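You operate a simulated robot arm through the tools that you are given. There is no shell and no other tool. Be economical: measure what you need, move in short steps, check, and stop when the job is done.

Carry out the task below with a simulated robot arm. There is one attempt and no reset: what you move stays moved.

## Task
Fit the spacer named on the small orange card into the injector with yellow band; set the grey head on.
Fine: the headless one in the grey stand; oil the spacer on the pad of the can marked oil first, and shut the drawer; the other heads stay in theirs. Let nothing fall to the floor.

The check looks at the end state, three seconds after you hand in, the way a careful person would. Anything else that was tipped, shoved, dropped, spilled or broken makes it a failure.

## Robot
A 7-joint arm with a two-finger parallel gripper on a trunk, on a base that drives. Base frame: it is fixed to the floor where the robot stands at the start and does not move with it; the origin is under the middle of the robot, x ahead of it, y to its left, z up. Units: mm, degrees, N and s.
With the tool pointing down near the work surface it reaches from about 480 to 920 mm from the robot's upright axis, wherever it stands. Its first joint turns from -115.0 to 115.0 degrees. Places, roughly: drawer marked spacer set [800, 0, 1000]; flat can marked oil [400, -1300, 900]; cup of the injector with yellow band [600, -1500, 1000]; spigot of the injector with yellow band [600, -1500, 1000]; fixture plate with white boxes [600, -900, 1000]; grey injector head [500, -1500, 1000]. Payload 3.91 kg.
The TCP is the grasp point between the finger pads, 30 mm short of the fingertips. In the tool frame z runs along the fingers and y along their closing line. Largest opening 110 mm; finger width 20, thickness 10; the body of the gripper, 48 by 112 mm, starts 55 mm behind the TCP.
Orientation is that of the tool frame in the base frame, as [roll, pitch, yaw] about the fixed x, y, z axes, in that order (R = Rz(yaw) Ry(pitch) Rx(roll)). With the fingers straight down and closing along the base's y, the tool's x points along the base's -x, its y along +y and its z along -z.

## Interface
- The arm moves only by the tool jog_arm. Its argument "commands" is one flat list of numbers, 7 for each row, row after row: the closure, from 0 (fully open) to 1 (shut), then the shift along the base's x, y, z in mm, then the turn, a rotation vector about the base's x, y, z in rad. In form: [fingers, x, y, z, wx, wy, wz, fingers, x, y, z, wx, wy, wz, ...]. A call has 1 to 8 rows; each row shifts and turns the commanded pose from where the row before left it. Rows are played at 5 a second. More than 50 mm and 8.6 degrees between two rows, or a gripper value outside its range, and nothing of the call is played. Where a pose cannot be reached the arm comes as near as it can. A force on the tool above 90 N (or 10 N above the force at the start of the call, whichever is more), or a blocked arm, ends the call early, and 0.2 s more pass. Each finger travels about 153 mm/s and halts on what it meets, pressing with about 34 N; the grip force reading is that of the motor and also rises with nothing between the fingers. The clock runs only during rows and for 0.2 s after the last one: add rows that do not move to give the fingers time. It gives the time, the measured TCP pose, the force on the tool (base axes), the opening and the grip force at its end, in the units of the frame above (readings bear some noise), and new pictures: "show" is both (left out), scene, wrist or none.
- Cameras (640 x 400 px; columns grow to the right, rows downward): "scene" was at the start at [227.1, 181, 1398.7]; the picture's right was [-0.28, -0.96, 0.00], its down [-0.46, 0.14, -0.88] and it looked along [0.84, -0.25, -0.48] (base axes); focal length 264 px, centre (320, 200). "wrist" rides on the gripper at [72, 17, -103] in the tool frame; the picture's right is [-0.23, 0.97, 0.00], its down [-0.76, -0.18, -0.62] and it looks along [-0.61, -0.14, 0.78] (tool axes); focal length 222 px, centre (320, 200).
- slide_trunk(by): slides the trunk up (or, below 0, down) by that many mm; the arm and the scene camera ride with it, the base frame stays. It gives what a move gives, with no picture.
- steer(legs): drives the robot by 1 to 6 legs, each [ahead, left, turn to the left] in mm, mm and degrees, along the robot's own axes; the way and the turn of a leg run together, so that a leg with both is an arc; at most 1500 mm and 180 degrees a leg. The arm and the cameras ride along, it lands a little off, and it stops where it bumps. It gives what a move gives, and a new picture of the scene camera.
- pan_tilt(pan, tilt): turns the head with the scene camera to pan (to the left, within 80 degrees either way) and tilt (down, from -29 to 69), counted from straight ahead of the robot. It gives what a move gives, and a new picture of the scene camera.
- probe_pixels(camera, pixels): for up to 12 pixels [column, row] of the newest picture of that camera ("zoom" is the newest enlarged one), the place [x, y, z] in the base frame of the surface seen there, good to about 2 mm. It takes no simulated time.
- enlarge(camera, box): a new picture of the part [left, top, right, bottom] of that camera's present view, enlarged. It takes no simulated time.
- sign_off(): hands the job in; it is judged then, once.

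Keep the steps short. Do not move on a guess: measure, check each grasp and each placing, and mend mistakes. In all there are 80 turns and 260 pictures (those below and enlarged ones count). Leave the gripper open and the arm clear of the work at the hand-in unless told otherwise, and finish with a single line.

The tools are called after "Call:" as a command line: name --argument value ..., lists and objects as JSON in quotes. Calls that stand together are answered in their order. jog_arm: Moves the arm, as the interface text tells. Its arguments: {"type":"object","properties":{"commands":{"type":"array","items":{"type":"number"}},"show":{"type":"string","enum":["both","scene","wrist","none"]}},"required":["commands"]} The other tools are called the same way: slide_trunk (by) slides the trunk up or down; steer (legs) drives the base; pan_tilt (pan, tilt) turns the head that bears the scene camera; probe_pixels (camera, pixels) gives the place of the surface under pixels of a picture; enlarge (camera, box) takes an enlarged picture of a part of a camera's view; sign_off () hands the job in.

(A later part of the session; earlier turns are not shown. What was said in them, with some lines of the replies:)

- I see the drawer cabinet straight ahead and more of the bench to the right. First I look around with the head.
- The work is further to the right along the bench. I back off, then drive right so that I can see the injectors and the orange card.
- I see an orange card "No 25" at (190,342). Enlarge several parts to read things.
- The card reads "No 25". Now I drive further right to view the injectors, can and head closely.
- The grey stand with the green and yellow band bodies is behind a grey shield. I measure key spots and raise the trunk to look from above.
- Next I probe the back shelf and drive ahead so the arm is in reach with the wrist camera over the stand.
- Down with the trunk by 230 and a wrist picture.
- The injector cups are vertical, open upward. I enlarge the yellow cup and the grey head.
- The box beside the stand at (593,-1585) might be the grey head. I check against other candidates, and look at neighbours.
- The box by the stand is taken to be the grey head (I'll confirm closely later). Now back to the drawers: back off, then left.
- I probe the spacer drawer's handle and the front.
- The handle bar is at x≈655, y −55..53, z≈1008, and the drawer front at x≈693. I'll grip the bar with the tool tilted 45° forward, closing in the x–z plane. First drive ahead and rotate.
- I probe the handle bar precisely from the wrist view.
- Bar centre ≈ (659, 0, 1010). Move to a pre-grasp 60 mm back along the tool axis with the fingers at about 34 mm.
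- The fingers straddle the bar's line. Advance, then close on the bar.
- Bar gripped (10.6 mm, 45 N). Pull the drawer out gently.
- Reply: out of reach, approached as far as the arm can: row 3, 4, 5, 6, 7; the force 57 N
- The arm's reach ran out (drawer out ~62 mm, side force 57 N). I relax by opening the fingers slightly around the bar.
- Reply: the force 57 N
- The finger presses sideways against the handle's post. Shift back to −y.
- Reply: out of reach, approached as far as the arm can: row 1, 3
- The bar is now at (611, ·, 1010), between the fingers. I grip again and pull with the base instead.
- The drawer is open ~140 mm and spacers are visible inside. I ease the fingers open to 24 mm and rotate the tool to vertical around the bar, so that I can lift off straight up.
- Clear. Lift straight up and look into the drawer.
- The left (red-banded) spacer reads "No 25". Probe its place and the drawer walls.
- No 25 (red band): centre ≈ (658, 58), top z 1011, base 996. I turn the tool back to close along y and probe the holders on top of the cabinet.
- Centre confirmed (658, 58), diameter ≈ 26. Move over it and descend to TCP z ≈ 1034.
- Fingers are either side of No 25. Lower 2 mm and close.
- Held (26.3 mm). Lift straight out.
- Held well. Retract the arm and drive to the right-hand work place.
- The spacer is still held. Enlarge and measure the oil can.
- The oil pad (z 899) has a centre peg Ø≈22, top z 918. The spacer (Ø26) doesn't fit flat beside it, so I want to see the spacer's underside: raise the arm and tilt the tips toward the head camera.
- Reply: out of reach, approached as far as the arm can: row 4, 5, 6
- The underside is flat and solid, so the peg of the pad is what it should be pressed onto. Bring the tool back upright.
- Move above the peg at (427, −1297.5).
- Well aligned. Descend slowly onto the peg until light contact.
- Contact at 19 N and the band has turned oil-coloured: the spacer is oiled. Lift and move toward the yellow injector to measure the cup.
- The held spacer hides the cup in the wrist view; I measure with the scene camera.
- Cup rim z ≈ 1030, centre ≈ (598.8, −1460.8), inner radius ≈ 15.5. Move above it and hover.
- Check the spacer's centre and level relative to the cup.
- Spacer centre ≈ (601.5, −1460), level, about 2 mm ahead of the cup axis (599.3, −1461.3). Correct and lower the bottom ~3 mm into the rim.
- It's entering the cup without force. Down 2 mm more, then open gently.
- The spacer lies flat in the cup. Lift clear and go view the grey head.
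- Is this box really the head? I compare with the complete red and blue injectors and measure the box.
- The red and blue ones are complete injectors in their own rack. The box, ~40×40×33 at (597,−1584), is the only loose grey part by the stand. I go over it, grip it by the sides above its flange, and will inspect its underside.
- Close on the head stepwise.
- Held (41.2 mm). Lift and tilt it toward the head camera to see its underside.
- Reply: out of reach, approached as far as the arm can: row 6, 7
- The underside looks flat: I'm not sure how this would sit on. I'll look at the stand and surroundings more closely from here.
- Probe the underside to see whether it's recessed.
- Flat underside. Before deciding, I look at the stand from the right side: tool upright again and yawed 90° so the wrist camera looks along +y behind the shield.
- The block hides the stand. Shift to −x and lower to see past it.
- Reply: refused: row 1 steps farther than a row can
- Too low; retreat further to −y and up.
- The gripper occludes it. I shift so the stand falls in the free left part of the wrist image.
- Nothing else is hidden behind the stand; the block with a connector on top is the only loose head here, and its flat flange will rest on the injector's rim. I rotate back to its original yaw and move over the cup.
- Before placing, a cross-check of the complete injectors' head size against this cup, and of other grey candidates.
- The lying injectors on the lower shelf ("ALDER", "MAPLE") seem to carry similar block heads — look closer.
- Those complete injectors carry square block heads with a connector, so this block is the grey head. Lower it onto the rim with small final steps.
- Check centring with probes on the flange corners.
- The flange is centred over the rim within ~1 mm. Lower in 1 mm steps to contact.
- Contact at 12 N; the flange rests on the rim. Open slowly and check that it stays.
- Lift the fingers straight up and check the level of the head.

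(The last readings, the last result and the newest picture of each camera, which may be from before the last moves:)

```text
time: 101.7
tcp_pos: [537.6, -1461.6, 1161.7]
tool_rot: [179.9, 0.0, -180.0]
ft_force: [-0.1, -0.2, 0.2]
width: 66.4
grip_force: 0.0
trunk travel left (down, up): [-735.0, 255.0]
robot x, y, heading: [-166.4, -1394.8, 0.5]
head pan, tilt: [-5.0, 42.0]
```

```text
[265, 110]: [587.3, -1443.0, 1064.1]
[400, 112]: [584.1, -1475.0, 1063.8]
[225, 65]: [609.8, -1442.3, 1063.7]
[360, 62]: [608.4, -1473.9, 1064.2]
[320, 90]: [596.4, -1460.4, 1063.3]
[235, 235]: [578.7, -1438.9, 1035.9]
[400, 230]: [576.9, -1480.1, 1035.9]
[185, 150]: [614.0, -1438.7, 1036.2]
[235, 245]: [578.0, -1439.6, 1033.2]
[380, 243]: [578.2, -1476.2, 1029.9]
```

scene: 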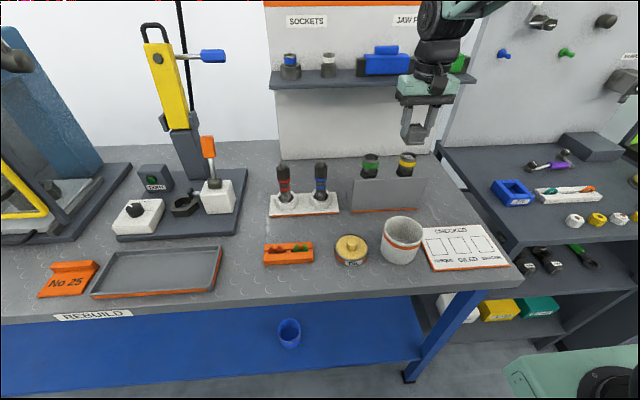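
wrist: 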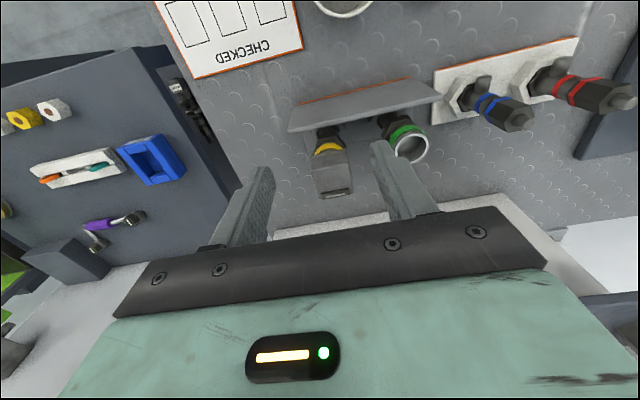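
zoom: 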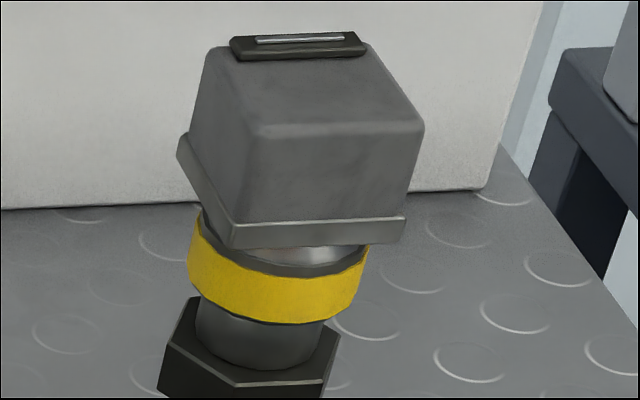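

The head sits level (top corners all z≈1064) and centred. Now retract and drive back to shut the drawer.

Call:
jog_arm --commands '[0.4, -40, 0, 20, 0, 0, 0, 0.4, -40, 0, 20, 0, 0, 0, 0.6, -35, 0, 0, 0, 0, 0, 1, 0, 0, 0, 0, 0, 0, 1, 0, 0, 0, 0, 0, 0]' --show "none"

Call:
steer --legs '[[-150, 0, 0], [0, 1385, -0.5], [170, 0, 0]]'

Call:
pan_tilt --pan -3 --tilt 38

```text
time: 102.9
tcp_pos: [422.6, -1462.3, 1201.8]
tool_rot: [-179.9, -0.2, -179.8]
ft_force: [-0.2, 1.4, 0.0]
width: 0.0
grip_force: 34.0
trunk travel left (down, up): [-735.0, 255.0]
robot x, y, heading: [-165.1, -1400.2, 0.8]
head pan, tilt: [-5.0, 42.0]
```

```text
time: 111.9
tcp_pos: [434.2, -73.7, 1202.2]
tool_rot: [180.0, -0.1, 179.6]
ft_force: [-0.3, 0.5, 0.4]
width: 0.0
grip_force: 33.8
trunk travel left (down, up): [-735.0, 255.0]
robot x, y, heading: [-157.0, -2.2, 0.2]
head pan, tilt: [-5.0, 42.0]
```

scene: 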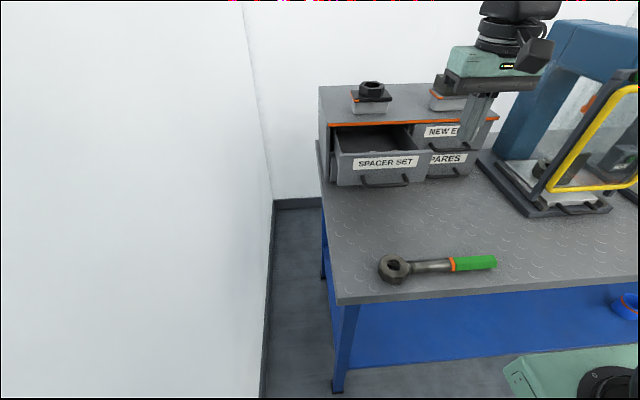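

```text
time: 112.6
tcp_pos: [434.3, -74.3, 1201.8]
tool_rot: [-179.9, -0.1, 179.7]
ft_force: [-0.2, -0.2, -0.1]
width: 0.1
grip_force: 34.2
trunk travel left (down, up): [-735.0, 255.0]
robot x, y, heading: [-154.6, -10.3, 0.1]
head pan, tilt: [-3.0, 38.0]
```

scene: 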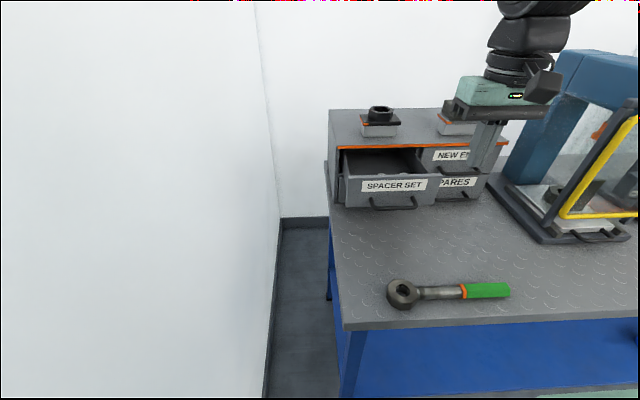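

Call:
enlarge --camera "scene" --box '[330, 140, 450, 220]'

Call:
probe_pixels --camera "zoom" --pixels '[[350, 368], [300, 368], [420, 362], [300, 270], [250, 340]]'

Call:
jog_arm --commands '[1, 10, 37, 0, 0, 0, 0, 1, 10, 37, 0, 0, 0, 0, 1, 0, 0, -47, 0, 0, 0, 1, 0, 0, -47, 0, 0, 0, 1, 0, 0, -47, 0, 0, 0, 1, 0, 0, -44, 0, 0, 0, 1, 0, 0, 0, 0, 0, 0]'

```text
5.00 times, centred on (390, 180) of scene
```

zoom: 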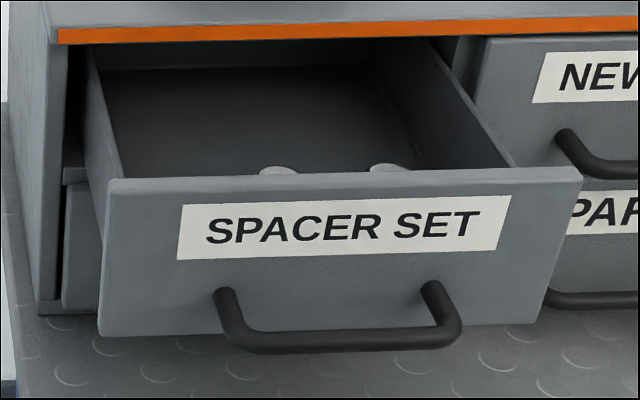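

```text
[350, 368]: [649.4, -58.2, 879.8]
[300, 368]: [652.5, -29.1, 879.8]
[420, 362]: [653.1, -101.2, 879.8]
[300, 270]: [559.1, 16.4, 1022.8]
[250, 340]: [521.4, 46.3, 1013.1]
```

```text
time: 114.2
tcp_pos: [455.3, -0.1, 1016.2]
tool_rot: [180.0, -0.1, 179.6]
ft_force: [0.0, -0.1, 0.1]
width: 0.1
grip_force: 33.9
trunk travel left (down, up): [-735.0, 255.0]
robot x, y, heading: [-157.4, -8.1, 0.1]
head pan, tilt: [-3.0, 38.0]
```

scene: 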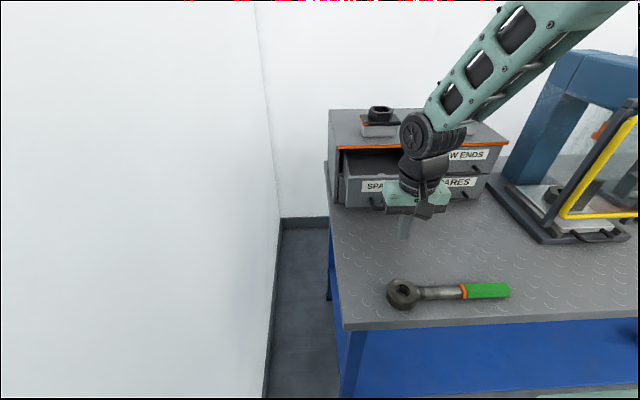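
wrist: 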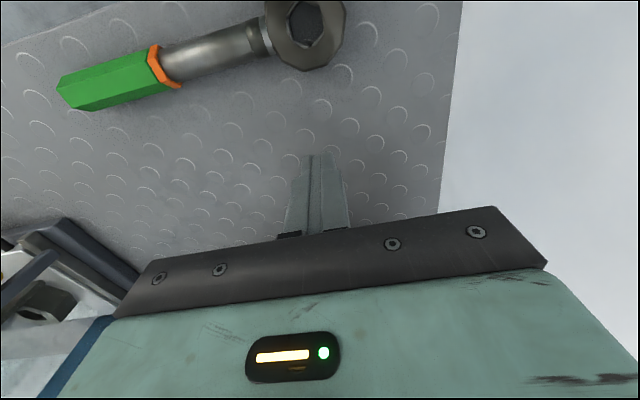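

Fingers closed just ahead of the handle bar. Push the drawer in along +x.

Call:
jog_arm --commands '[1, 25, 0, 0, 0, 0, 0, 1, 20, 0, 0, 0, 0, 0, 1, 20, 0, 0, 0, 0, 0, 1, 25, 0, 0, 0, 0, 0, 1, 25, 0, 0, 0, 0, 0, 1, 25, 0, 0, 0, 0, 0, 1, 25, 0, 0, 0, 0, 0, 1, 10, 0, 0, 0, 0, 0]'

Call:
enlarge --camera "scene" --box '[330, 140, 450, 220]'

```text
time: 116.0
tcp_pos: [629.3, -0.1, 1017.2]
tool_rot: [-179.9, -0.2, 179.6]
ft_force: [0.4, -0.5, -0.5]
width: 0.0
grip_force: 34.0
trunk travel left (down, up): [-735.0, 255.0]
robot x, y, heading: [-155.2, -8.9, 0.1]
head pan, tilt: [-3.0, 38.0]
```

scene: 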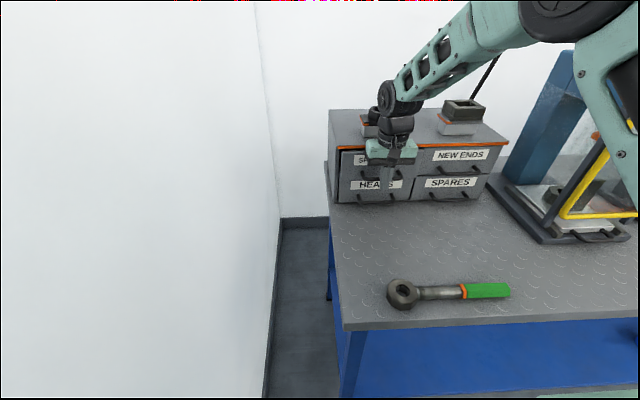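
wrist: 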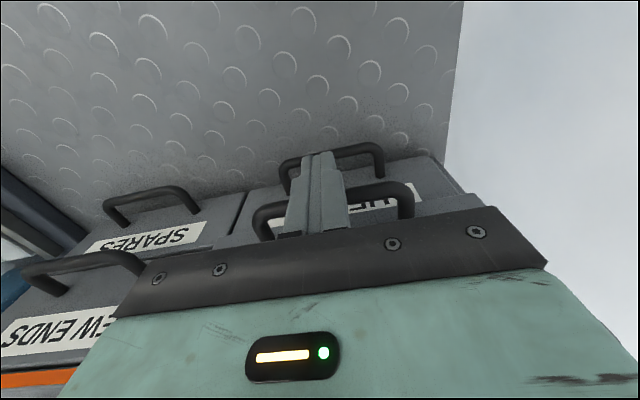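

```text
5.00 times, centred on (390, 180) of scene
```

zoom: 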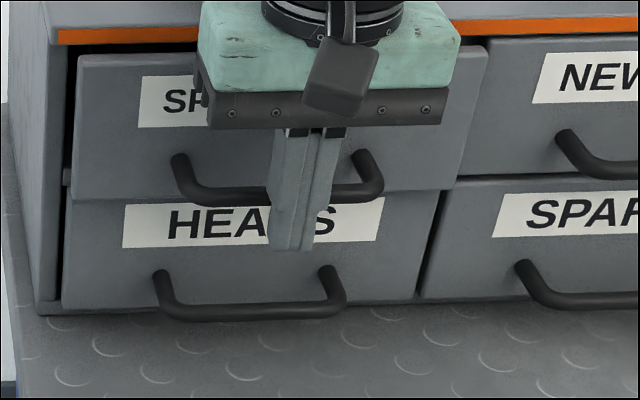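

Nearly shut (~10–15 mm left). Push on in small steps until it stops.

Call:
jog_arm --commands '[1, 6, 0, 0, 0, 0, 0, 1, 4, 0, 0, 0, 0, 0, 1, 3, 0, 0, 0, 0, 0, 1, 3, 0, 0, 0, 0, 0, 1, 2, 0, 0, 0, 0, 0, 1, 2, 0, 0, 0, 0, 0, 1, 2, 0, 0, 0, 0, 0]'

Call:
enlarge --camera "scene" --box '[330, 140, 450, 220]'

```text
time: 117.6
tcp_pos: [645.1, 0.1, 1016.8]
tool_rot: [-179.9, -0.6, 179.8]
ft_force: [-49.0, -3.2, 10.7]
width: 0.0
grip_force: 33.4
trunk travel left (down, up): [-735.0, 255.0]
robot x, y, heading: [-156.6, -10.0, 0.3]
head pan, tilt: [-3.0, 38.0]
```

scene: 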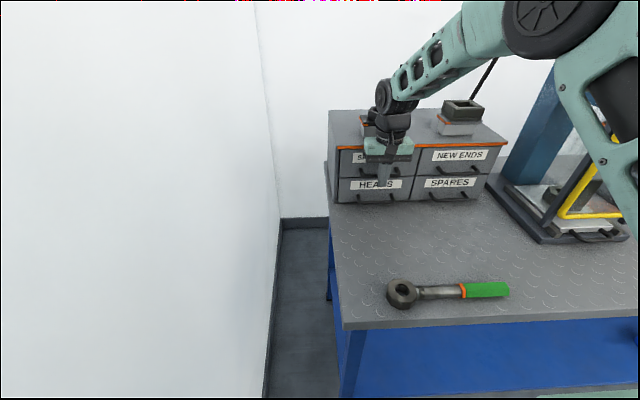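
wrist: 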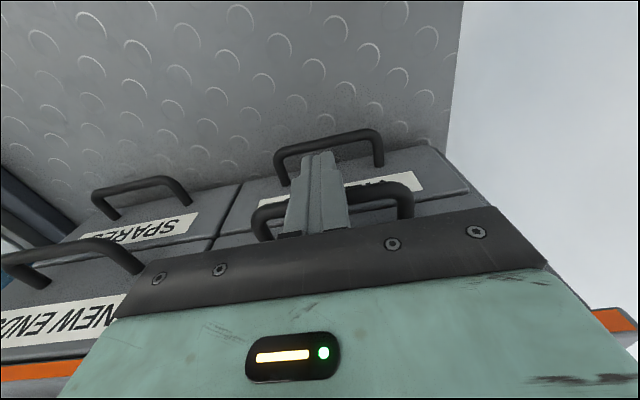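

```text
5.00 times, centred on (390, 180) of scene
```

zoom: 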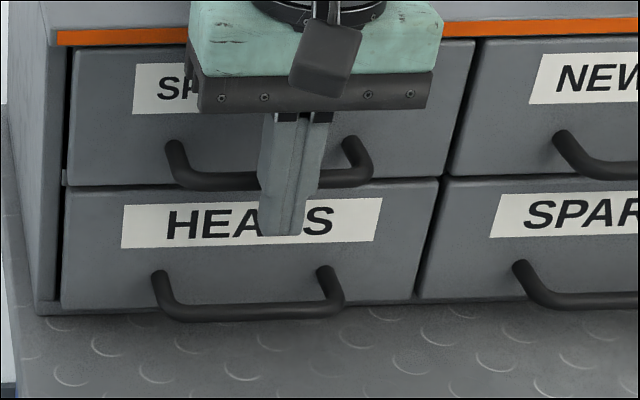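

The drawer has met its stop (49 N) and is flush. Back off, rise, open the gripper and verify.

Call:
jog_arm --commands '[1, -15, 0, 0, 0, 0, 0, 1, -30, 0, 0, 0, 0, 0, 1, -45, 0, 0, 0, 0, 0, 1, -20, 0, 40, 0, 0, 0, 0.5, 0, 0, 45, 0, 0, 0, 0, 0, -20, 45, 0, 0, 0, 0, 0, -20, 40, 0, 0, 0, 0, 0, 0, 20, 0, 0, 0]' --show "scene"

Call:
enlarge --camera "scene" --box '[310, 100, 520, 220]'

Call:
probe_pixels --camera "scene" --pixels '[[350, 160], [405, 168], [425, 160], [350, 190], [425, 185], [475, 160]]'

```text
time: 119.4
tcp_pos: [540.9, -41.4, 1207.9]
tool_rot: [180.0, -0.1, 179.6]
ft_force: [0.7, 0.0, 0.1]
width: 110.1
grip_force: 0.2
trunk travel left (down, up): [-735.0, 255.0]
robot x, y, heading: [-156.3, -6.2, 0.1]
head pan, tilt: [-3.0, 38.0]
```

scene: 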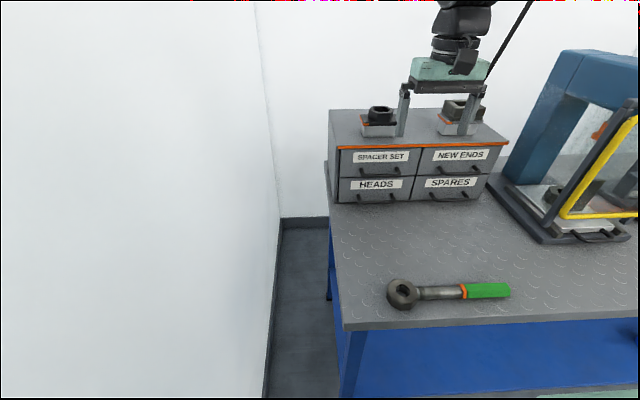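

```text
3.05 times, centred on (415, 160) of scene
```

zoom: 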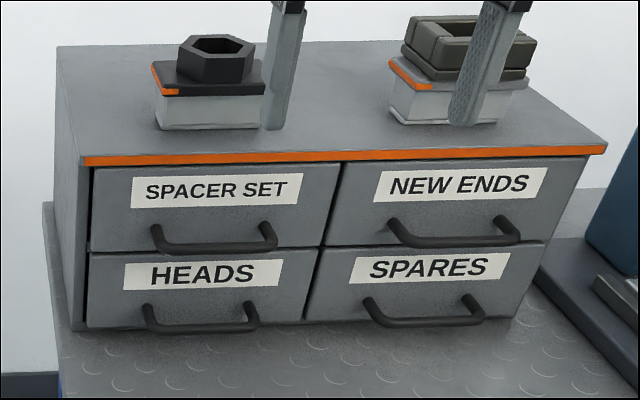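

```text
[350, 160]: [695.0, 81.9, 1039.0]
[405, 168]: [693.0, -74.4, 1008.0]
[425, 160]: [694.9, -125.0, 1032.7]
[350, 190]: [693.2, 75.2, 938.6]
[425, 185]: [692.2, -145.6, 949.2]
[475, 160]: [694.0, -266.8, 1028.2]
```

The drawer is flush with its neighbours (x≈693–695). One last distant look at the injector.

Call:
pan_tilt --pan -62 --tilt 20

Call:
enlarge --camera "scene" --box '[200, 80, 440, 230]'

```text
time: 120.7
tcp_pos: [540.2, -41.5, 1206.6]
tool_rot: [180.0, -0.1, 179.6]
ft_force: [-0.1, 0.2, 0.0]
width: 110.2
grip_force: 0.1
trunk travel left (down, up): [-735.0, 255.0]
robot x, y, heading: [-154.4, -8.3, 0.0]
head pan, tilt: [-62.0, 20.0]
```

scene: 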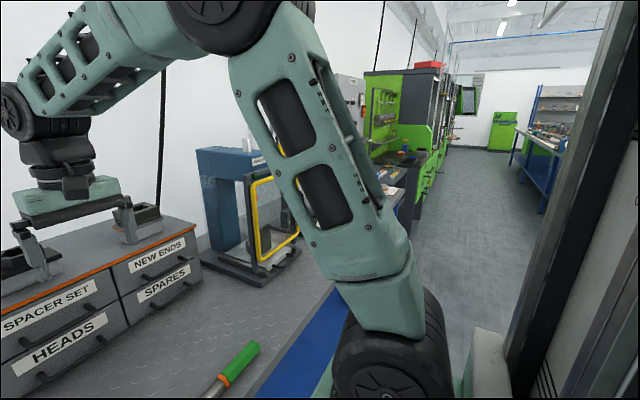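

```text
2.67 times, centred on (320, 155) of scene
```

zoom: 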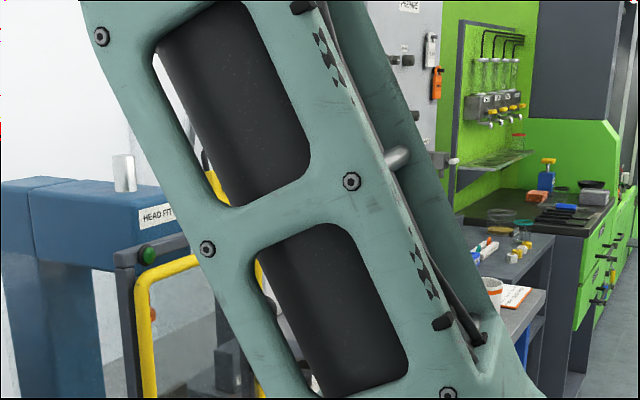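

The arm blocks the view; drive clear for a final check.

Call:
steer --legs '[[-160, 0, 0], [0, -1050, 0]]'

Call:
pan_tilt --pan -10 --tilt 30

Call:
enlarge --camera "scene" --box '[240, 140, 480, 290]'

```text
time: 127.1
tcp_pos: [387.8, -1083.5, 1207.0]
tool_rot: [-179.9, -0.1, -179.8]
ft_force: [0.3, -0.1, 0.7]
width: 110.1
grip_force: 0.0
trunk travel left (down, up): [-735.0, 255.0]
robot x, y, heading: [-308.4, -1058.9, 0.7]
head pan, tilt: [-62.0, 20.0]
```

scene: 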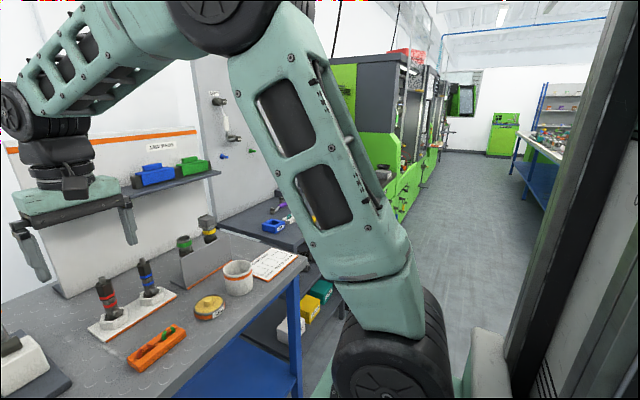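

```text
time: 128.3
tcp_pos: [388.3, -1082.5, 1208.1]
tool_rot: [-180.0, -0.1, -179.8]
ft_force: [-0.9, -0.1, 0.2]
width: 110.1
grip_force: 0.2
trunk travel left (down, up): [-735.0, 255.0]
robot x, y, heading: [-309.9, -1055.5, 0.6]
head pan, tilt: [-10.0, 30.0]
```

scene: 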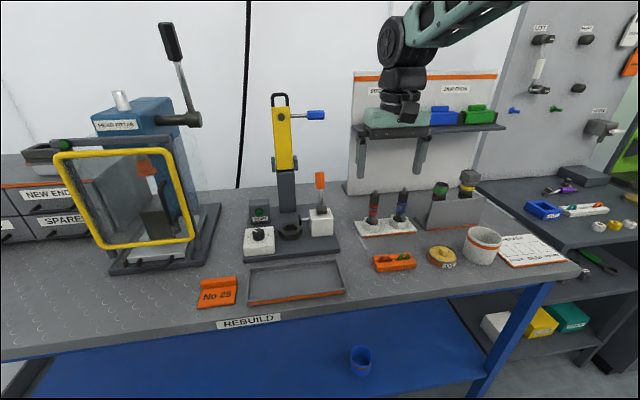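

```text
2.67 times, centred on (360, 215) of scene
```

zoom: 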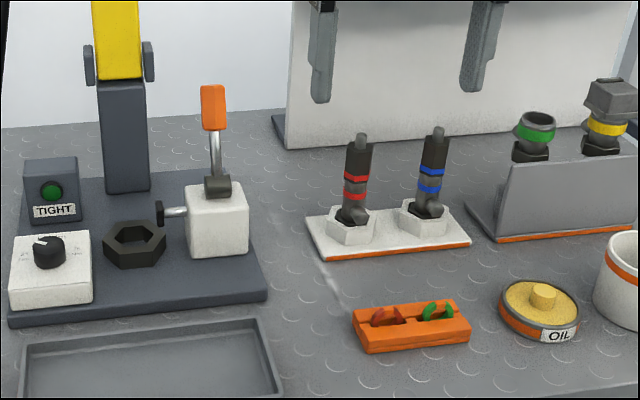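

The head sits in place on the yellow-band injector, the drawer is shut, and the gripper is open and clear. Handing in.

Call:
sign_off

```text
The job is handed in.
```

Spacer No 25 is oiled and seated in the yellow-band injector, the grey head (taken to be the loose flat-bottomed grey block by the stand) rests level and centred on its rim, the spacer drawer is shut, nothing fell, and the job is handed in.
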